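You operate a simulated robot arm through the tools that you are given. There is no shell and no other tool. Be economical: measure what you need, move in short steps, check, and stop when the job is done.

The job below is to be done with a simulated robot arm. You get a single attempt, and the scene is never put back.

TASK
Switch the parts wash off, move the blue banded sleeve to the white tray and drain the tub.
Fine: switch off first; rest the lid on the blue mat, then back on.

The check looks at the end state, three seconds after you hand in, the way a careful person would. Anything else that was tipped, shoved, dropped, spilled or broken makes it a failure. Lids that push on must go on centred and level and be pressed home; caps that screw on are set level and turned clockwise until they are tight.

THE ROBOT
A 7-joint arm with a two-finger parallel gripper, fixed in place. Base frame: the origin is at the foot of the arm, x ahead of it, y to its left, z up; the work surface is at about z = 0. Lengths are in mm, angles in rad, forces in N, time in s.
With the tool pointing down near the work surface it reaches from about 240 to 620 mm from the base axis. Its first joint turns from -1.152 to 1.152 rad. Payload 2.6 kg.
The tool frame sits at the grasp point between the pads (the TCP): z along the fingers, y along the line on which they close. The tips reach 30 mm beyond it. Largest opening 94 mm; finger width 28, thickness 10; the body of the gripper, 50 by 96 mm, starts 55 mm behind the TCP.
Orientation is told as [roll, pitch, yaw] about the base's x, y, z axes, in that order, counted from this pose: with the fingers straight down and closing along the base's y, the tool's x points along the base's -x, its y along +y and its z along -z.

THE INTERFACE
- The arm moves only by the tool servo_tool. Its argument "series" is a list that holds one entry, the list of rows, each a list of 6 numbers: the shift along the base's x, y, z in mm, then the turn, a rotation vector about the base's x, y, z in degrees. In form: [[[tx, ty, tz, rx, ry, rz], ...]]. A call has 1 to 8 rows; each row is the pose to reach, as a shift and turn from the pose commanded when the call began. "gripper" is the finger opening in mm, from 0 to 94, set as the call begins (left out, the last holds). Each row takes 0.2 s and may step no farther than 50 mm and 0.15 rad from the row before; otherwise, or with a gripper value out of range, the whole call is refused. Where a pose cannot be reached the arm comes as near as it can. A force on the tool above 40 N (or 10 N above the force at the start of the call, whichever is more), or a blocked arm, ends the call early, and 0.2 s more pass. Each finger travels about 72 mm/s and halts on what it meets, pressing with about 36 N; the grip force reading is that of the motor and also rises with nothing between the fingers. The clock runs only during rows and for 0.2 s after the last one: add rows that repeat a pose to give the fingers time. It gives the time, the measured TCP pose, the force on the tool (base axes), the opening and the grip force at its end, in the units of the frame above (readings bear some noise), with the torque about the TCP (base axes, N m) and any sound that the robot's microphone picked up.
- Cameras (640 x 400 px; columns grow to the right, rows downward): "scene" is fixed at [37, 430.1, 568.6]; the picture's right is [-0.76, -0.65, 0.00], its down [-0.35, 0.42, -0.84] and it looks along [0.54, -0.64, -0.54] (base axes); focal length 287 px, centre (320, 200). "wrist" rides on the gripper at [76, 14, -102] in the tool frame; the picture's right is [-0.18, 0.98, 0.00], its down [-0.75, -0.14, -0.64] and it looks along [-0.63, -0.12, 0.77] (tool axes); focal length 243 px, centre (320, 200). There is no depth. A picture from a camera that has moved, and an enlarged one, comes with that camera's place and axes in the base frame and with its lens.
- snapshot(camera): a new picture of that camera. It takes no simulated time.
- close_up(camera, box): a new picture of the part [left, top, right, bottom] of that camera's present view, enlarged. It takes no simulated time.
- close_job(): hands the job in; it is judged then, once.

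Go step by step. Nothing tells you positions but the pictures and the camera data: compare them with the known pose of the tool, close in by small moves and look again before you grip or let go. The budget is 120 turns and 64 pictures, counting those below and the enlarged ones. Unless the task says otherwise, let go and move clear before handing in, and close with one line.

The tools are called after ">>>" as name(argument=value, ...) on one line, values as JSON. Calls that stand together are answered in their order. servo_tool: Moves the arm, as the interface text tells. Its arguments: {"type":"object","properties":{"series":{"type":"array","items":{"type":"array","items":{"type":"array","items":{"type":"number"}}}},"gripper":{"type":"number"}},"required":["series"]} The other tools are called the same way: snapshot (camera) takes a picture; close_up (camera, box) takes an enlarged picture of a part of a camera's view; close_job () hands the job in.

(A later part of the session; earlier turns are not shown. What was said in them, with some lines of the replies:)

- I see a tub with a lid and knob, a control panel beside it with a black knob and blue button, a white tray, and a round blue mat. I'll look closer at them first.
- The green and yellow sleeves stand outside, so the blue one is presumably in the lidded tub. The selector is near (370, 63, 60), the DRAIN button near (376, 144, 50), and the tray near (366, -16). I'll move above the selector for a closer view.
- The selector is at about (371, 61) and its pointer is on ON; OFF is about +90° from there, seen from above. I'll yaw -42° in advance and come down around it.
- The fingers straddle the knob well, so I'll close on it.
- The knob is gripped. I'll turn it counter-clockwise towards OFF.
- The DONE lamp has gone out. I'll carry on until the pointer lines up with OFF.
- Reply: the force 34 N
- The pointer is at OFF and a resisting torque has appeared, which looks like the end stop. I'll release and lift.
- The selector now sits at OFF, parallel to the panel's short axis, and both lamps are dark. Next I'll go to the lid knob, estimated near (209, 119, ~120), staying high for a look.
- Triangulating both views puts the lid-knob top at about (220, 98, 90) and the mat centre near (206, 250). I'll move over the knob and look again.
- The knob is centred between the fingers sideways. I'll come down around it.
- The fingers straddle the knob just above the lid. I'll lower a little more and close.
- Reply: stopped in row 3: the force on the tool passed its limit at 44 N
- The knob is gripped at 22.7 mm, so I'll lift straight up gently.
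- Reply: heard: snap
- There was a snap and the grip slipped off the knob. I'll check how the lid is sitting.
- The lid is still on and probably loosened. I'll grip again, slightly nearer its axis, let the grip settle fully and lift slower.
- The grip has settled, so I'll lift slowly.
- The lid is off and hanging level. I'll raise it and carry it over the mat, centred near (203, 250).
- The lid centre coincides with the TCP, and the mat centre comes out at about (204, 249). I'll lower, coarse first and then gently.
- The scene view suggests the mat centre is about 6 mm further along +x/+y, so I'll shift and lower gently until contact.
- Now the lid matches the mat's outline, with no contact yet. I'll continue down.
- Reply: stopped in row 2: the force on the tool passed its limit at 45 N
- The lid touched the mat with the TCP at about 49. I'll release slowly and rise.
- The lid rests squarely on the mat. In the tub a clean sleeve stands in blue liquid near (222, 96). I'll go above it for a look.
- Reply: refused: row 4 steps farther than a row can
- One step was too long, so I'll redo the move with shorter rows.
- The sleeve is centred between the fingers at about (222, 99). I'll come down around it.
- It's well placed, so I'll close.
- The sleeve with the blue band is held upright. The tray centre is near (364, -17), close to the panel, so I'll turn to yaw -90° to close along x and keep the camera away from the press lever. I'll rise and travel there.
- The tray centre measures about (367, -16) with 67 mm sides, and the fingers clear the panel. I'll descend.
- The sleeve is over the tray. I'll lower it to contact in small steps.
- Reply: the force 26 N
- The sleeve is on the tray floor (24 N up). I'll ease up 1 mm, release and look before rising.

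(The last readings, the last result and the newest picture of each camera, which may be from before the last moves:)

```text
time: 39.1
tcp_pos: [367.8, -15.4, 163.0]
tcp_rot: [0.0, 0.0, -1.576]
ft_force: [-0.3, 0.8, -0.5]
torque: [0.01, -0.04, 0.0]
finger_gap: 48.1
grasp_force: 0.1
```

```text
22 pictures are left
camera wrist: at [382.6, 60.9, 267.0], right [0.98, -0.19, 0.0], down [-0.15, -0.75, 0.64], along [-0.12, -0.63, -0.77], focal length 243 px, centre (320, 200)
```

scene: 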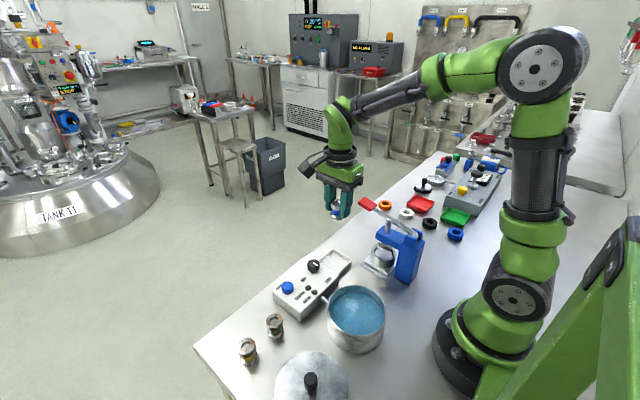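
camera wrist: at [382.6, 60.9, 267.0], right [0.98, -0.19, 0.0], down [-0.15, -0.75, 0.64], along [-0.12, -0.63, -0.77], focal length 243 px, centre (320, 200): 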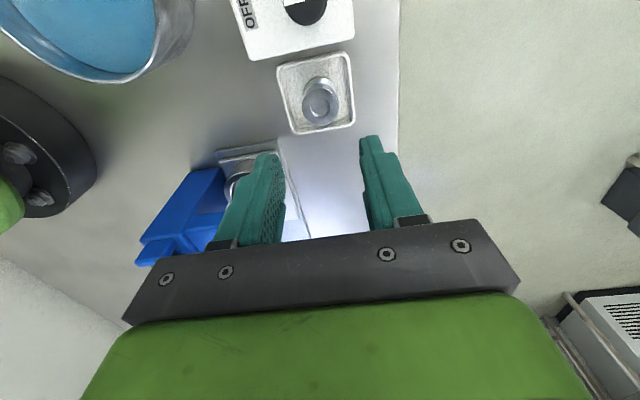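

The sleeve stands upright in the tray. A finger brushed the tray wall, so I'll check the tray from the scene camera and then approach the DRAIN button with closed fingers.

>>> servo_tool(series=[[[2, 40, 0, 0, 0, 8], [4, 80, 0, 0, 0, 16], [6, 120, 0, 0, 0, 24], [8, 159, -10, 0, 0, 32], [8, 159, -30, 0, 0, 40], [8, 159, -50, 0, 0, 48], [8, 159, -50, 0, 0, 48]]], gripper=0)

>>> snapshot(camera="wrist")

>>> close_up(camera="scene", box=[250, 220, 390, 340])

```text
time: 40.7
tcp_pos: [374.8, 144.8, 114.9]
tcp_rot: [-0.002, 0.0, -0.739]
ft_force: [0.7, 0.6, 0.5]
torque: [0.03, 0.02, 0.0]
finger_gap: 0.0
grasp_force: 33.6
```

```text
21 pictures are left
camera wrist: at [328.9, 205.7, 216.7], right [0.8, 0.6, 0.0], down [0.46, -0.61, 0.64], along [0.39, -0.51, -0.77], focal length 243 px, centre (320, 200)
```

wrist: 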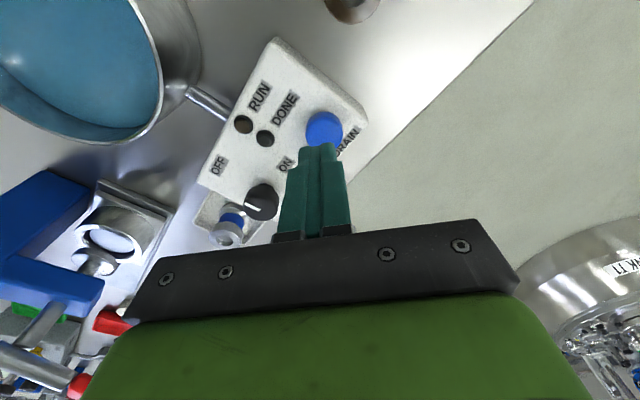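

```text
3.33 times, centred on (320, 280) of scene
camera zoom: at [37.0, 430.1, 568.6], right [-0.76, -0.65, 0.0], down [-0.35, 0.42, -0.84], along [0.54, -0.64, -0.54], focal length 958 px, centre (320, -67)
```

zoom: 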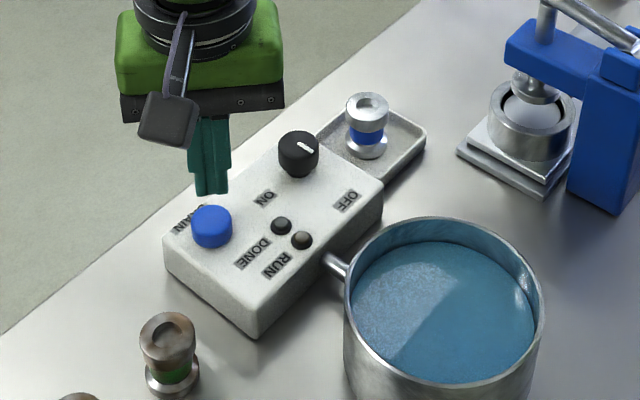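

The tray and sleeve look fine. The button is at about (375.5, 147), and I'll press it.

>>> servo_tool(series=[[[0, 2.5, -15, 0, 0, 0], [0, 2.5, -28, 0, 0, 0], [0, 2.5, -33, 0, 0, 0], [0, 2.5, -36, 0, 0, 0], [0, 2.5, -39, 0, 0, 0], [0, 2.5, -42, 0, 0, 0], [0, 2.5, -42, 0, 0, 0]]])

>>> close_up(camera="scene", box=[250, 220, 390, 340])

```text
time: 42.3
tcp_pos: [375.7, 146.1, 73.2]
tcp_rot: [-0.001, -0.003, -0.739]
ft_force: [-4.9, -3.0, 17.0]
torque: [-0.12, 0.15, -0.08]
finger_gap: 0.1
grasp_force: 33.0
heard: click
```

```text
3.33 times, centred on (320, 280) of scene
camera zoom: at [36.9, 430.1, 568.7], right [-0.76, -0.65, 0.0], down [-0.35, 0.42, -0.84], along [0.54, -0.64, -0.54], focal length 958 px, centre (320, -67)
```

zoom: 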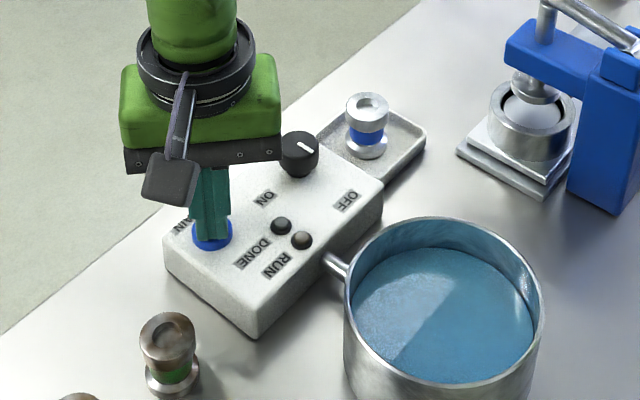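

The button clicked. I'll lift off and check whether the level drops.

>>> servo_tool(series=[[[0, 0, 20, 0, 0, 0], [0, 0, 60, 0, 0, 0], [0, 0, 100, 0, 0, 0], [-20, 10, 120, 0, 0, 8], [-40, 25, 120, 0, 0, 16], [-60, 40, 120, 0, 0, 24], [-80, 55, 120, 0, 0, 32]]])

>>> close_up(camera="scene", box=[250, 240, 410, 380])

```text
time: 43.9
tcp_pos: [294.7, 202.2, 192.4]
tcp_rot: [-0.002, -0.002, -0.178]
ft_force: [-0.5, 0.2, -0.2]
torque: [0.0, 0.01, 0.01]
finger_gap: 0.0
grasp_force: 33.2
```

```text
2.86 times, centred on (330, 310) of scene
camera zoom: at [37.0, 430.1, 568.6], right [-0.76, -0.65, 0.0], down [-0.35, 0.42, -0.84], along [0.54, -0.64, -0.54], focal length 821 px, centre (291, -114)
```

zoom: 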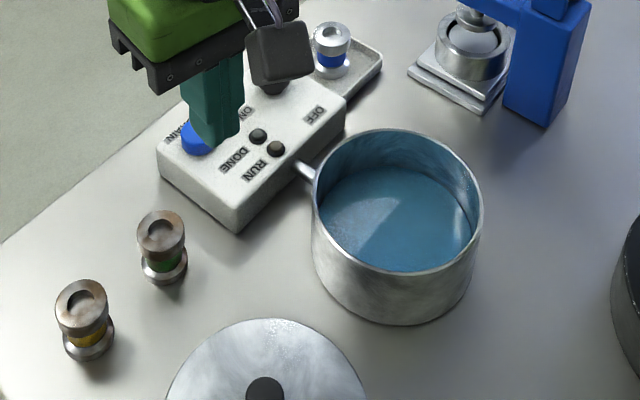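

The level is falling. I'll go back to the lid at (208, 253) with the earlier yaw.

>>> servo_tool(series=[[[-20, 12, 0, 0, 0, 8], [-40, 24, 0, 0, 0, 16], [-60, 36, -15, 0, 0, 24], [-80, 47, -40, 0, 0, 32], [-87, 50.5, -60, 0, 0, 40], [-87, 50.5, -60, 0, 0, 40]]], gripper=50)

>>> snapshot(camera="wrist")

```text
time: 45.3
tcp_pos: [207.4, 253.2, 131.9]
tcp_rot: [-0.001, -0.004, 0.52]
ft_force: [0.9, 0.3, 0.3]
torque: [0.0, 0.01, 0.03]
finger_gap: 49.9
grasp_force: 0.0
```

```text
17 pictures are left
camera wrist: at [135.1, 227.0, 234.6], right [-0.33, 0.94, 0.0], down [0.72, 0.25, 0.64], along [0.61, 0.21, -0.77], focal length 243 px, centre (320, 200)
```

wrist: 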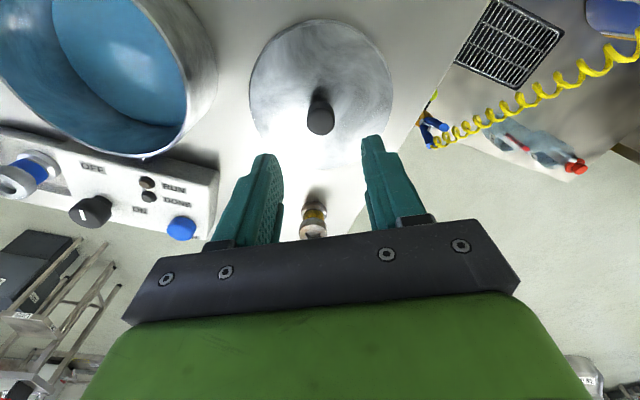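

It's aligned. I'll descend to the same grip height and close.

>>> servo_tool(series=[[[0, 0, -40, 0, 0, 0], [0, 0, -70, 0, 0, 0], [0, 0, -80, 0, 0, 0], [0, 0, -82.5, 0, 0, 0], [0, 0, -82.5, 0, 0, 0]]])

>>> servo_tool(series=[[[0, 0, 0, 0, 0, 0], [0, 0, 0, 0, 0, 0], [0, 0, 0, 0, 0, 0], [0, 0, 0, 0, 0, 0], [0, 0, 0, 0, 0, 0]]], gripper=10)

>>> servo_tool(series=[[[0, 0, 3, 0, 0, 0], [0, 0, 20, 0, 0, 0], [0, 0, 50, 0, 0, 0], [0, 0, 85, 0, 0, 0], [0, 0, 121, 0, 0, 0], [0, 0, 121, 0, 0, 0]]])

>>> snapshot(camera="wrist")

>>> snapshot(camera="scene")

```text
time: 46.5
tcp_pos: [208.4, 251.5, 49.8]
tcp_rot: [0.0, -0.002, 0.517]
ft_force: [0.1, 0.2, 0.8]
torque: [0.01, 0.01, 0.0]
finger_gap: 50.1
grasp_force: 0.1
```

```text
time: 47.7
tcp_pos: [208.4, 252.6, 49.3]
tcp_rot: [0.0, -0.001, 0.517]
ft_force: [-0.6, 1.0, -0.5]
torque: [0.08, -0.03, 0.04]
finger_gap: 22.8
grasp_force: 35.6
```

```text
time: 49.1
tcp_pos: [208.0, 252.4, 171.5]
tcp_rot: [-0.001, -0.002, 0.516]
ft_force: [-0.1, -0.5, -1.5]
torque: [0.03, 0.0, -0.01]
finger_gap: 23.0
grasp_force: 36.2
```

```text
16 pictures are left
camera wrist: at [135.6, 227.2, 274.1], right [-0.33, 0.95, 0.0], down [0.72, 0.25, 0.64], along [0.61, 0.21, -0.77], focal length 243 px, centre (320, 200)
```

wrist: 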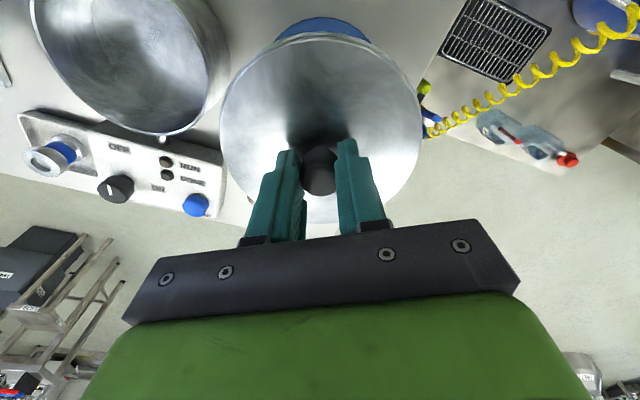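

```text
15 pictures are left
```

scene: 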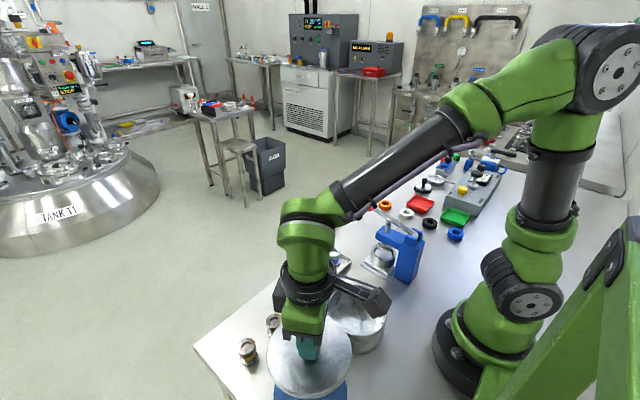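

The tub is empty. I'll take the lid back over the tub, about (218.3, 99.7).

>>> servo_tool(series=[[[2, -38, 0, 0, 0, 0], [5, -76, 0, 0, 0, 0], [8, -114, 0, 0, 0, 0], [10.8, -152.7, 0, 0, 0, 0], [10.8, -152.7, -30, 0, 0, 0], [10.8, -152.7, -50, 0, 0, 0], [10.8, -152.7, -50, 0, 0, 0]]])

>>> close_up(camera="scene", box=[310, 270, 410, 360])

>>> snapshot(camera="wrist")

```text
time: 50.7
tcp_pos: [218.6, 99.5, 120.1]
tcp_rot: [-0.001, -0.002, 0.518]
ft_force: [-0.8, -0.2, -1.7]
torque: [-0.01, 0.0, 0.03]
finger_gap: 22.9
grasp_force: 35.4
```

```text
4.44 times, centred on (360, 315) of scene
camera zoom: at [37.0, 430.1, 568.6], right [-0.76, -0.65, 0.0], down [-0.35, 0.42, -0.84], along [0.54, -0.64, -0.54], focal length 1277 px, centre (142, -311)
```

zoom: 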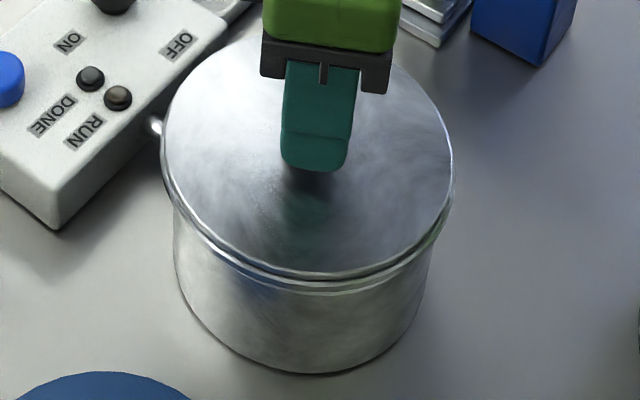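

```text
13 pictures are left
camera wrist: at [146.2, 73.8, 223.8], right [-0.33, 0.95, 0.0], down [0.72, 0.25, 0.64], along [0.61, 0.21, -0.77], focal length 243 px, centre (320, 200)
```

wrist: 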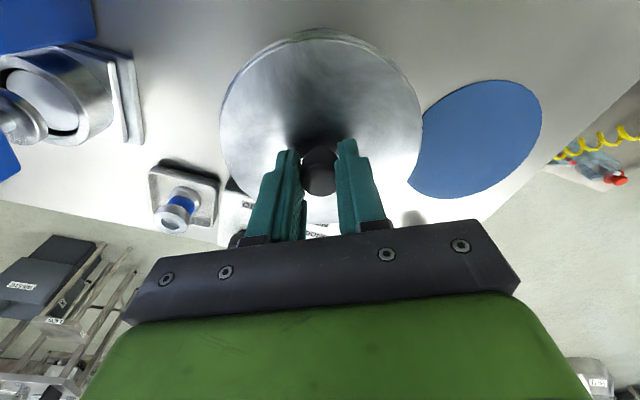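

The lid appears 1–2 mm off towards the image's left compared with when it was seated. I'll correct slightly, lower to just above the rim and check again.

>>> servo_tool(series=[[[-1.1, -1, -4, 0, 0, 0], [-1.1, -1, -8, 0, 0, 0], [-1.1, -1, -10, 0, 0, 0], [-1.1, -1, -10, 0, 0, 0]]])

>>> close_up(camera="scene", box=[310, 270, 410, 360])

```text
time: 51.7
tcp_pos: [218.4, 98.7, 111.1]
tcp_rot: [0.0, -0.003, 0.517]
ft_force: [-0.1, 0.1, -1.0]
torque: [-0.01, 0.02, -0.02]
finger_gap: 22.8
grasp_force: 36.5
```

```text
4.44 times, centred on (360, 315) of scene
camera zoom: at [37.0, 430.1, 568.6], right [-0.76, -0.65, 0.0], down [-0.35, 0.42, -0.84], along [0.54, -0.64, -0.54], focal length 1277 px, centre (142, -311)
```

zoom: 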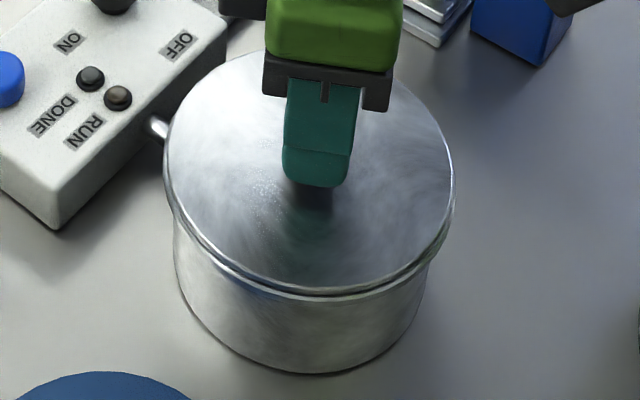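

It now matches the seated outline. I'll lower and press until it goes home.

>>> servo_tool(series=[[[0, 0, -2, 0, 0, 0], [0, 0, -4, 0, 0, 0], [0, 0, -5, 0, 0, 0], [0, 0, -6, 0, 0, 0], [0, 0, -7, 0, 0, 0], [0, 0, -8, 0, 0, 0], [0, 0, -9, 0, 0, 0]]])

>>> close_up(camera="scene", box=[310, 270, 410, 360])

```text
time: 52.9
tcp_pos: [218.0, 98.6, 105.8]
tcp_rot: [0.001, -0.002, 0.514]
ft_force: [-1.7, -0.8, 3.9]
torque: [0.06, -0.11, 0.01]
finger_gap: 23.0
grasp_force: 36.1
heard: snap
stopped in row 5: the force on the tool passed its limit at 44 N (the readings are from after the stop); the commanded pose is now the measured one
```

```text
4.44 times, centred on (360, 315) of scene
camera zoom: at [37.0, 430.1, 568.6], right [-0.76, -0.65, 0.0], down [-0.35, 0.42, -0.84], along [0.54, -0.64, -0.54], focal length 1277 px, centre (142, -311)
```

zoom: 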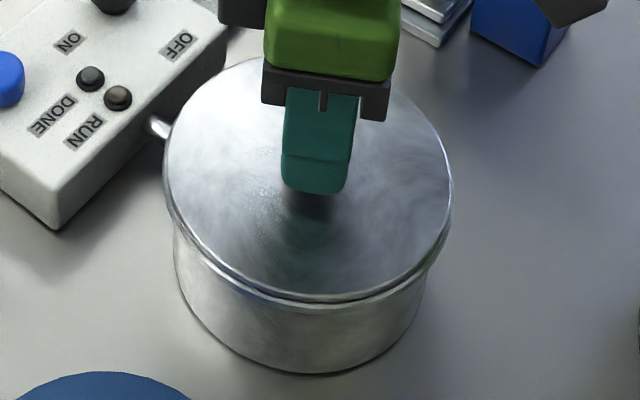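

A snap was heard, so the lid is home. I'll release and rise clear.

>>> servo_tool(series=[[[0, 0, 0, 0, 0, 0], [0, 0, 0, 0, 0, 0], [0, 0, 0, 0, 0, 0], [0, 0, 20, 0, 0, 0], [0, 0, 60, 0, 0, 0], [0, 0, 105, 0, 0, 0], [20, 10, 140, 0, 0, 0]]], gripper=50)

>>> close_up(camera="scene", box=[310, 270, 410, 360])

>>> snapshot(camera="scene")

>>> snapshot(camera="wrist")

```text
time: 54.5
tcp_pos: [237.8, 107.8, 246.7]
tcp_rot: [0.001, 0.0, 0.516]
ft_force: [-0.4, -0.3, 0.2]
torque: [-0.01, 0.04, -0.01]
finger_gap: 50.0
grasp_force: 0.1
```

```text
4.44 times, centred on (360, 315) of scene
camera zoom: at [37.0, 430.1, 568.6], right [-0.76, -0.65, 0.0], down [-0.35, 0.42, -0.84], along [0.54, -0.64, -0.54], focal length 1277 px, centre (142, -311)
```

zoom: 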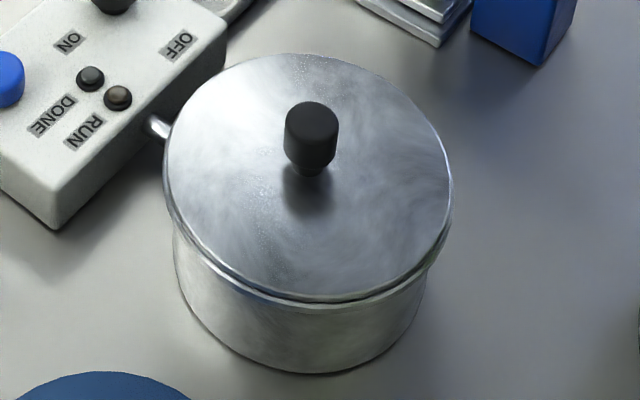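

```text
9 pictures are left
```

scene: 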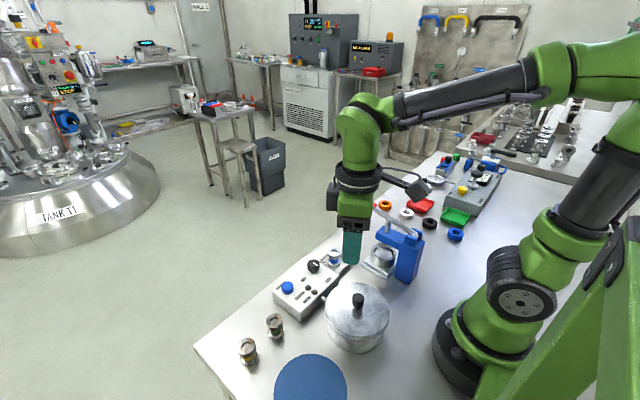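

```text
8 pictures are left
camera wrist: at [165.0, 83.0, 349.1], right [-0.32, 0.95, 0.0], down [0.73, 0.25, 0.64], along [0.61, 0.21, -0.77], focal length 243 px, centre (320, 200)
```

wrist: 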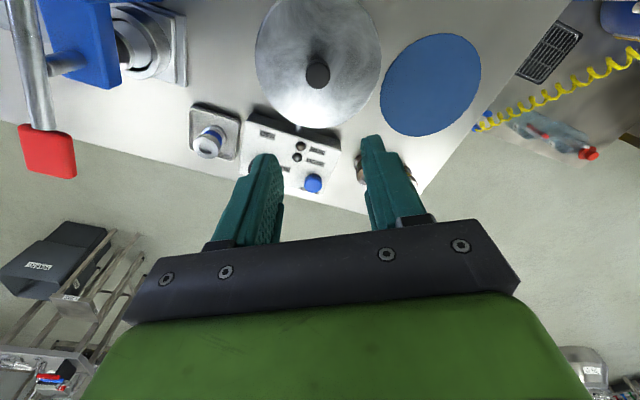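

The lid looks level and centred. To be sure it is home, I'll press once on the knob top with closed fingers.

>>> servo_tool(series=[[[-10, -5, -40, 0, 0, 0], [-19.5, -9.7, -80, 0, 0, 0], [-19.5, -9.7, -105, 0, 0, 0], [-19.5, -9.7, -112, 0, 0, 0], [-19.5, -9.7, -116, 0, 0, 0], [-19.5, -9.7, -119, 0, 0, 0], [-19.5, -9.7, -122, 0, 0, 0], [-19.5, -9.7, -124, 0, 0, 0]]], gripper=0)

```text
time: 56.0
tcp_pos: [217.5, 98.3, 127.0]
tcp_rot: [-0.002, -0.001, 0.516]
ft_force: [-2.4, -1.7, 8.4]
torque: [-0.03, 0.11, 0.02]
finger_gap: 0.1
grasp_force: 33.4
stopped in row 7: the force on the tool passed its limit at 54 N (the readings are from after the stop); the commanded pose is now the measured one
```

It took 54 N with no further snap, so the lid is fully home. I'll rise clear and take a last look.

>>> servo_tool(series=[[[0, 0, 20, 0, 0, 0], [0, 0, 60, 0, 0, 0], [0, 0, 105, 0, 0, 0], [20, 10, 145, 0, 0, 0], [40, 20, 170, 0, 0, 0], [40, 20, 170, 0, 0, 0]]])

>>> close_up(camera="scene", box=[220, 220, 420, 400])

```text
time: 57.4
tcp_pos: [257.3, 119.3, 298.0]
tcp_rot: [-0.003, -0.001, 0.516]
ft_force: [-0.5, -0.9, 0.1]
torque: [0.0, -0.01, 0.0]
finger_gap: 0.1
grasp_force: 32.7
```

```text
2.22 times, centred on (320, 310) of scene
camera zoom: at [37.0, 430.1, 568.6], right [-0.76, -0.65, 0.0], down [-0.35, 0.42, -0.84], along [0.54, -0.64, -0.54], focal length 639 px, centre (320, -44)
```

zoom: 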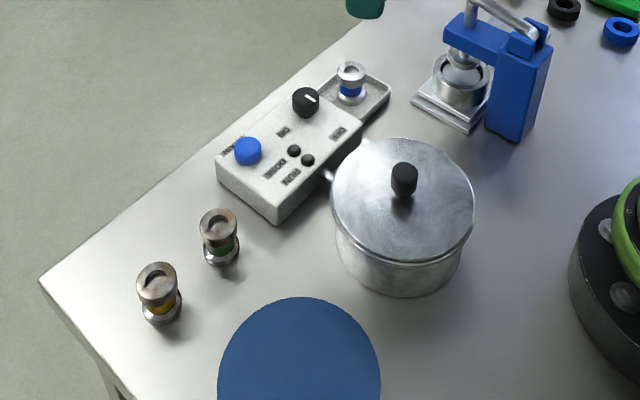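

The selector is at OFF, the blue-banded sleeve stands in the white tray, the tub is drained and its lid is pressed home. Everything else stands where it was, so I'm handing in.

>>> close_job()

```text
The job is handed in.
```

The parts wash is off, the blue-banded sleeve is standing in the white tray, the tub is drained, and the lid went via the blue mat back onto the tub and was pressed home.
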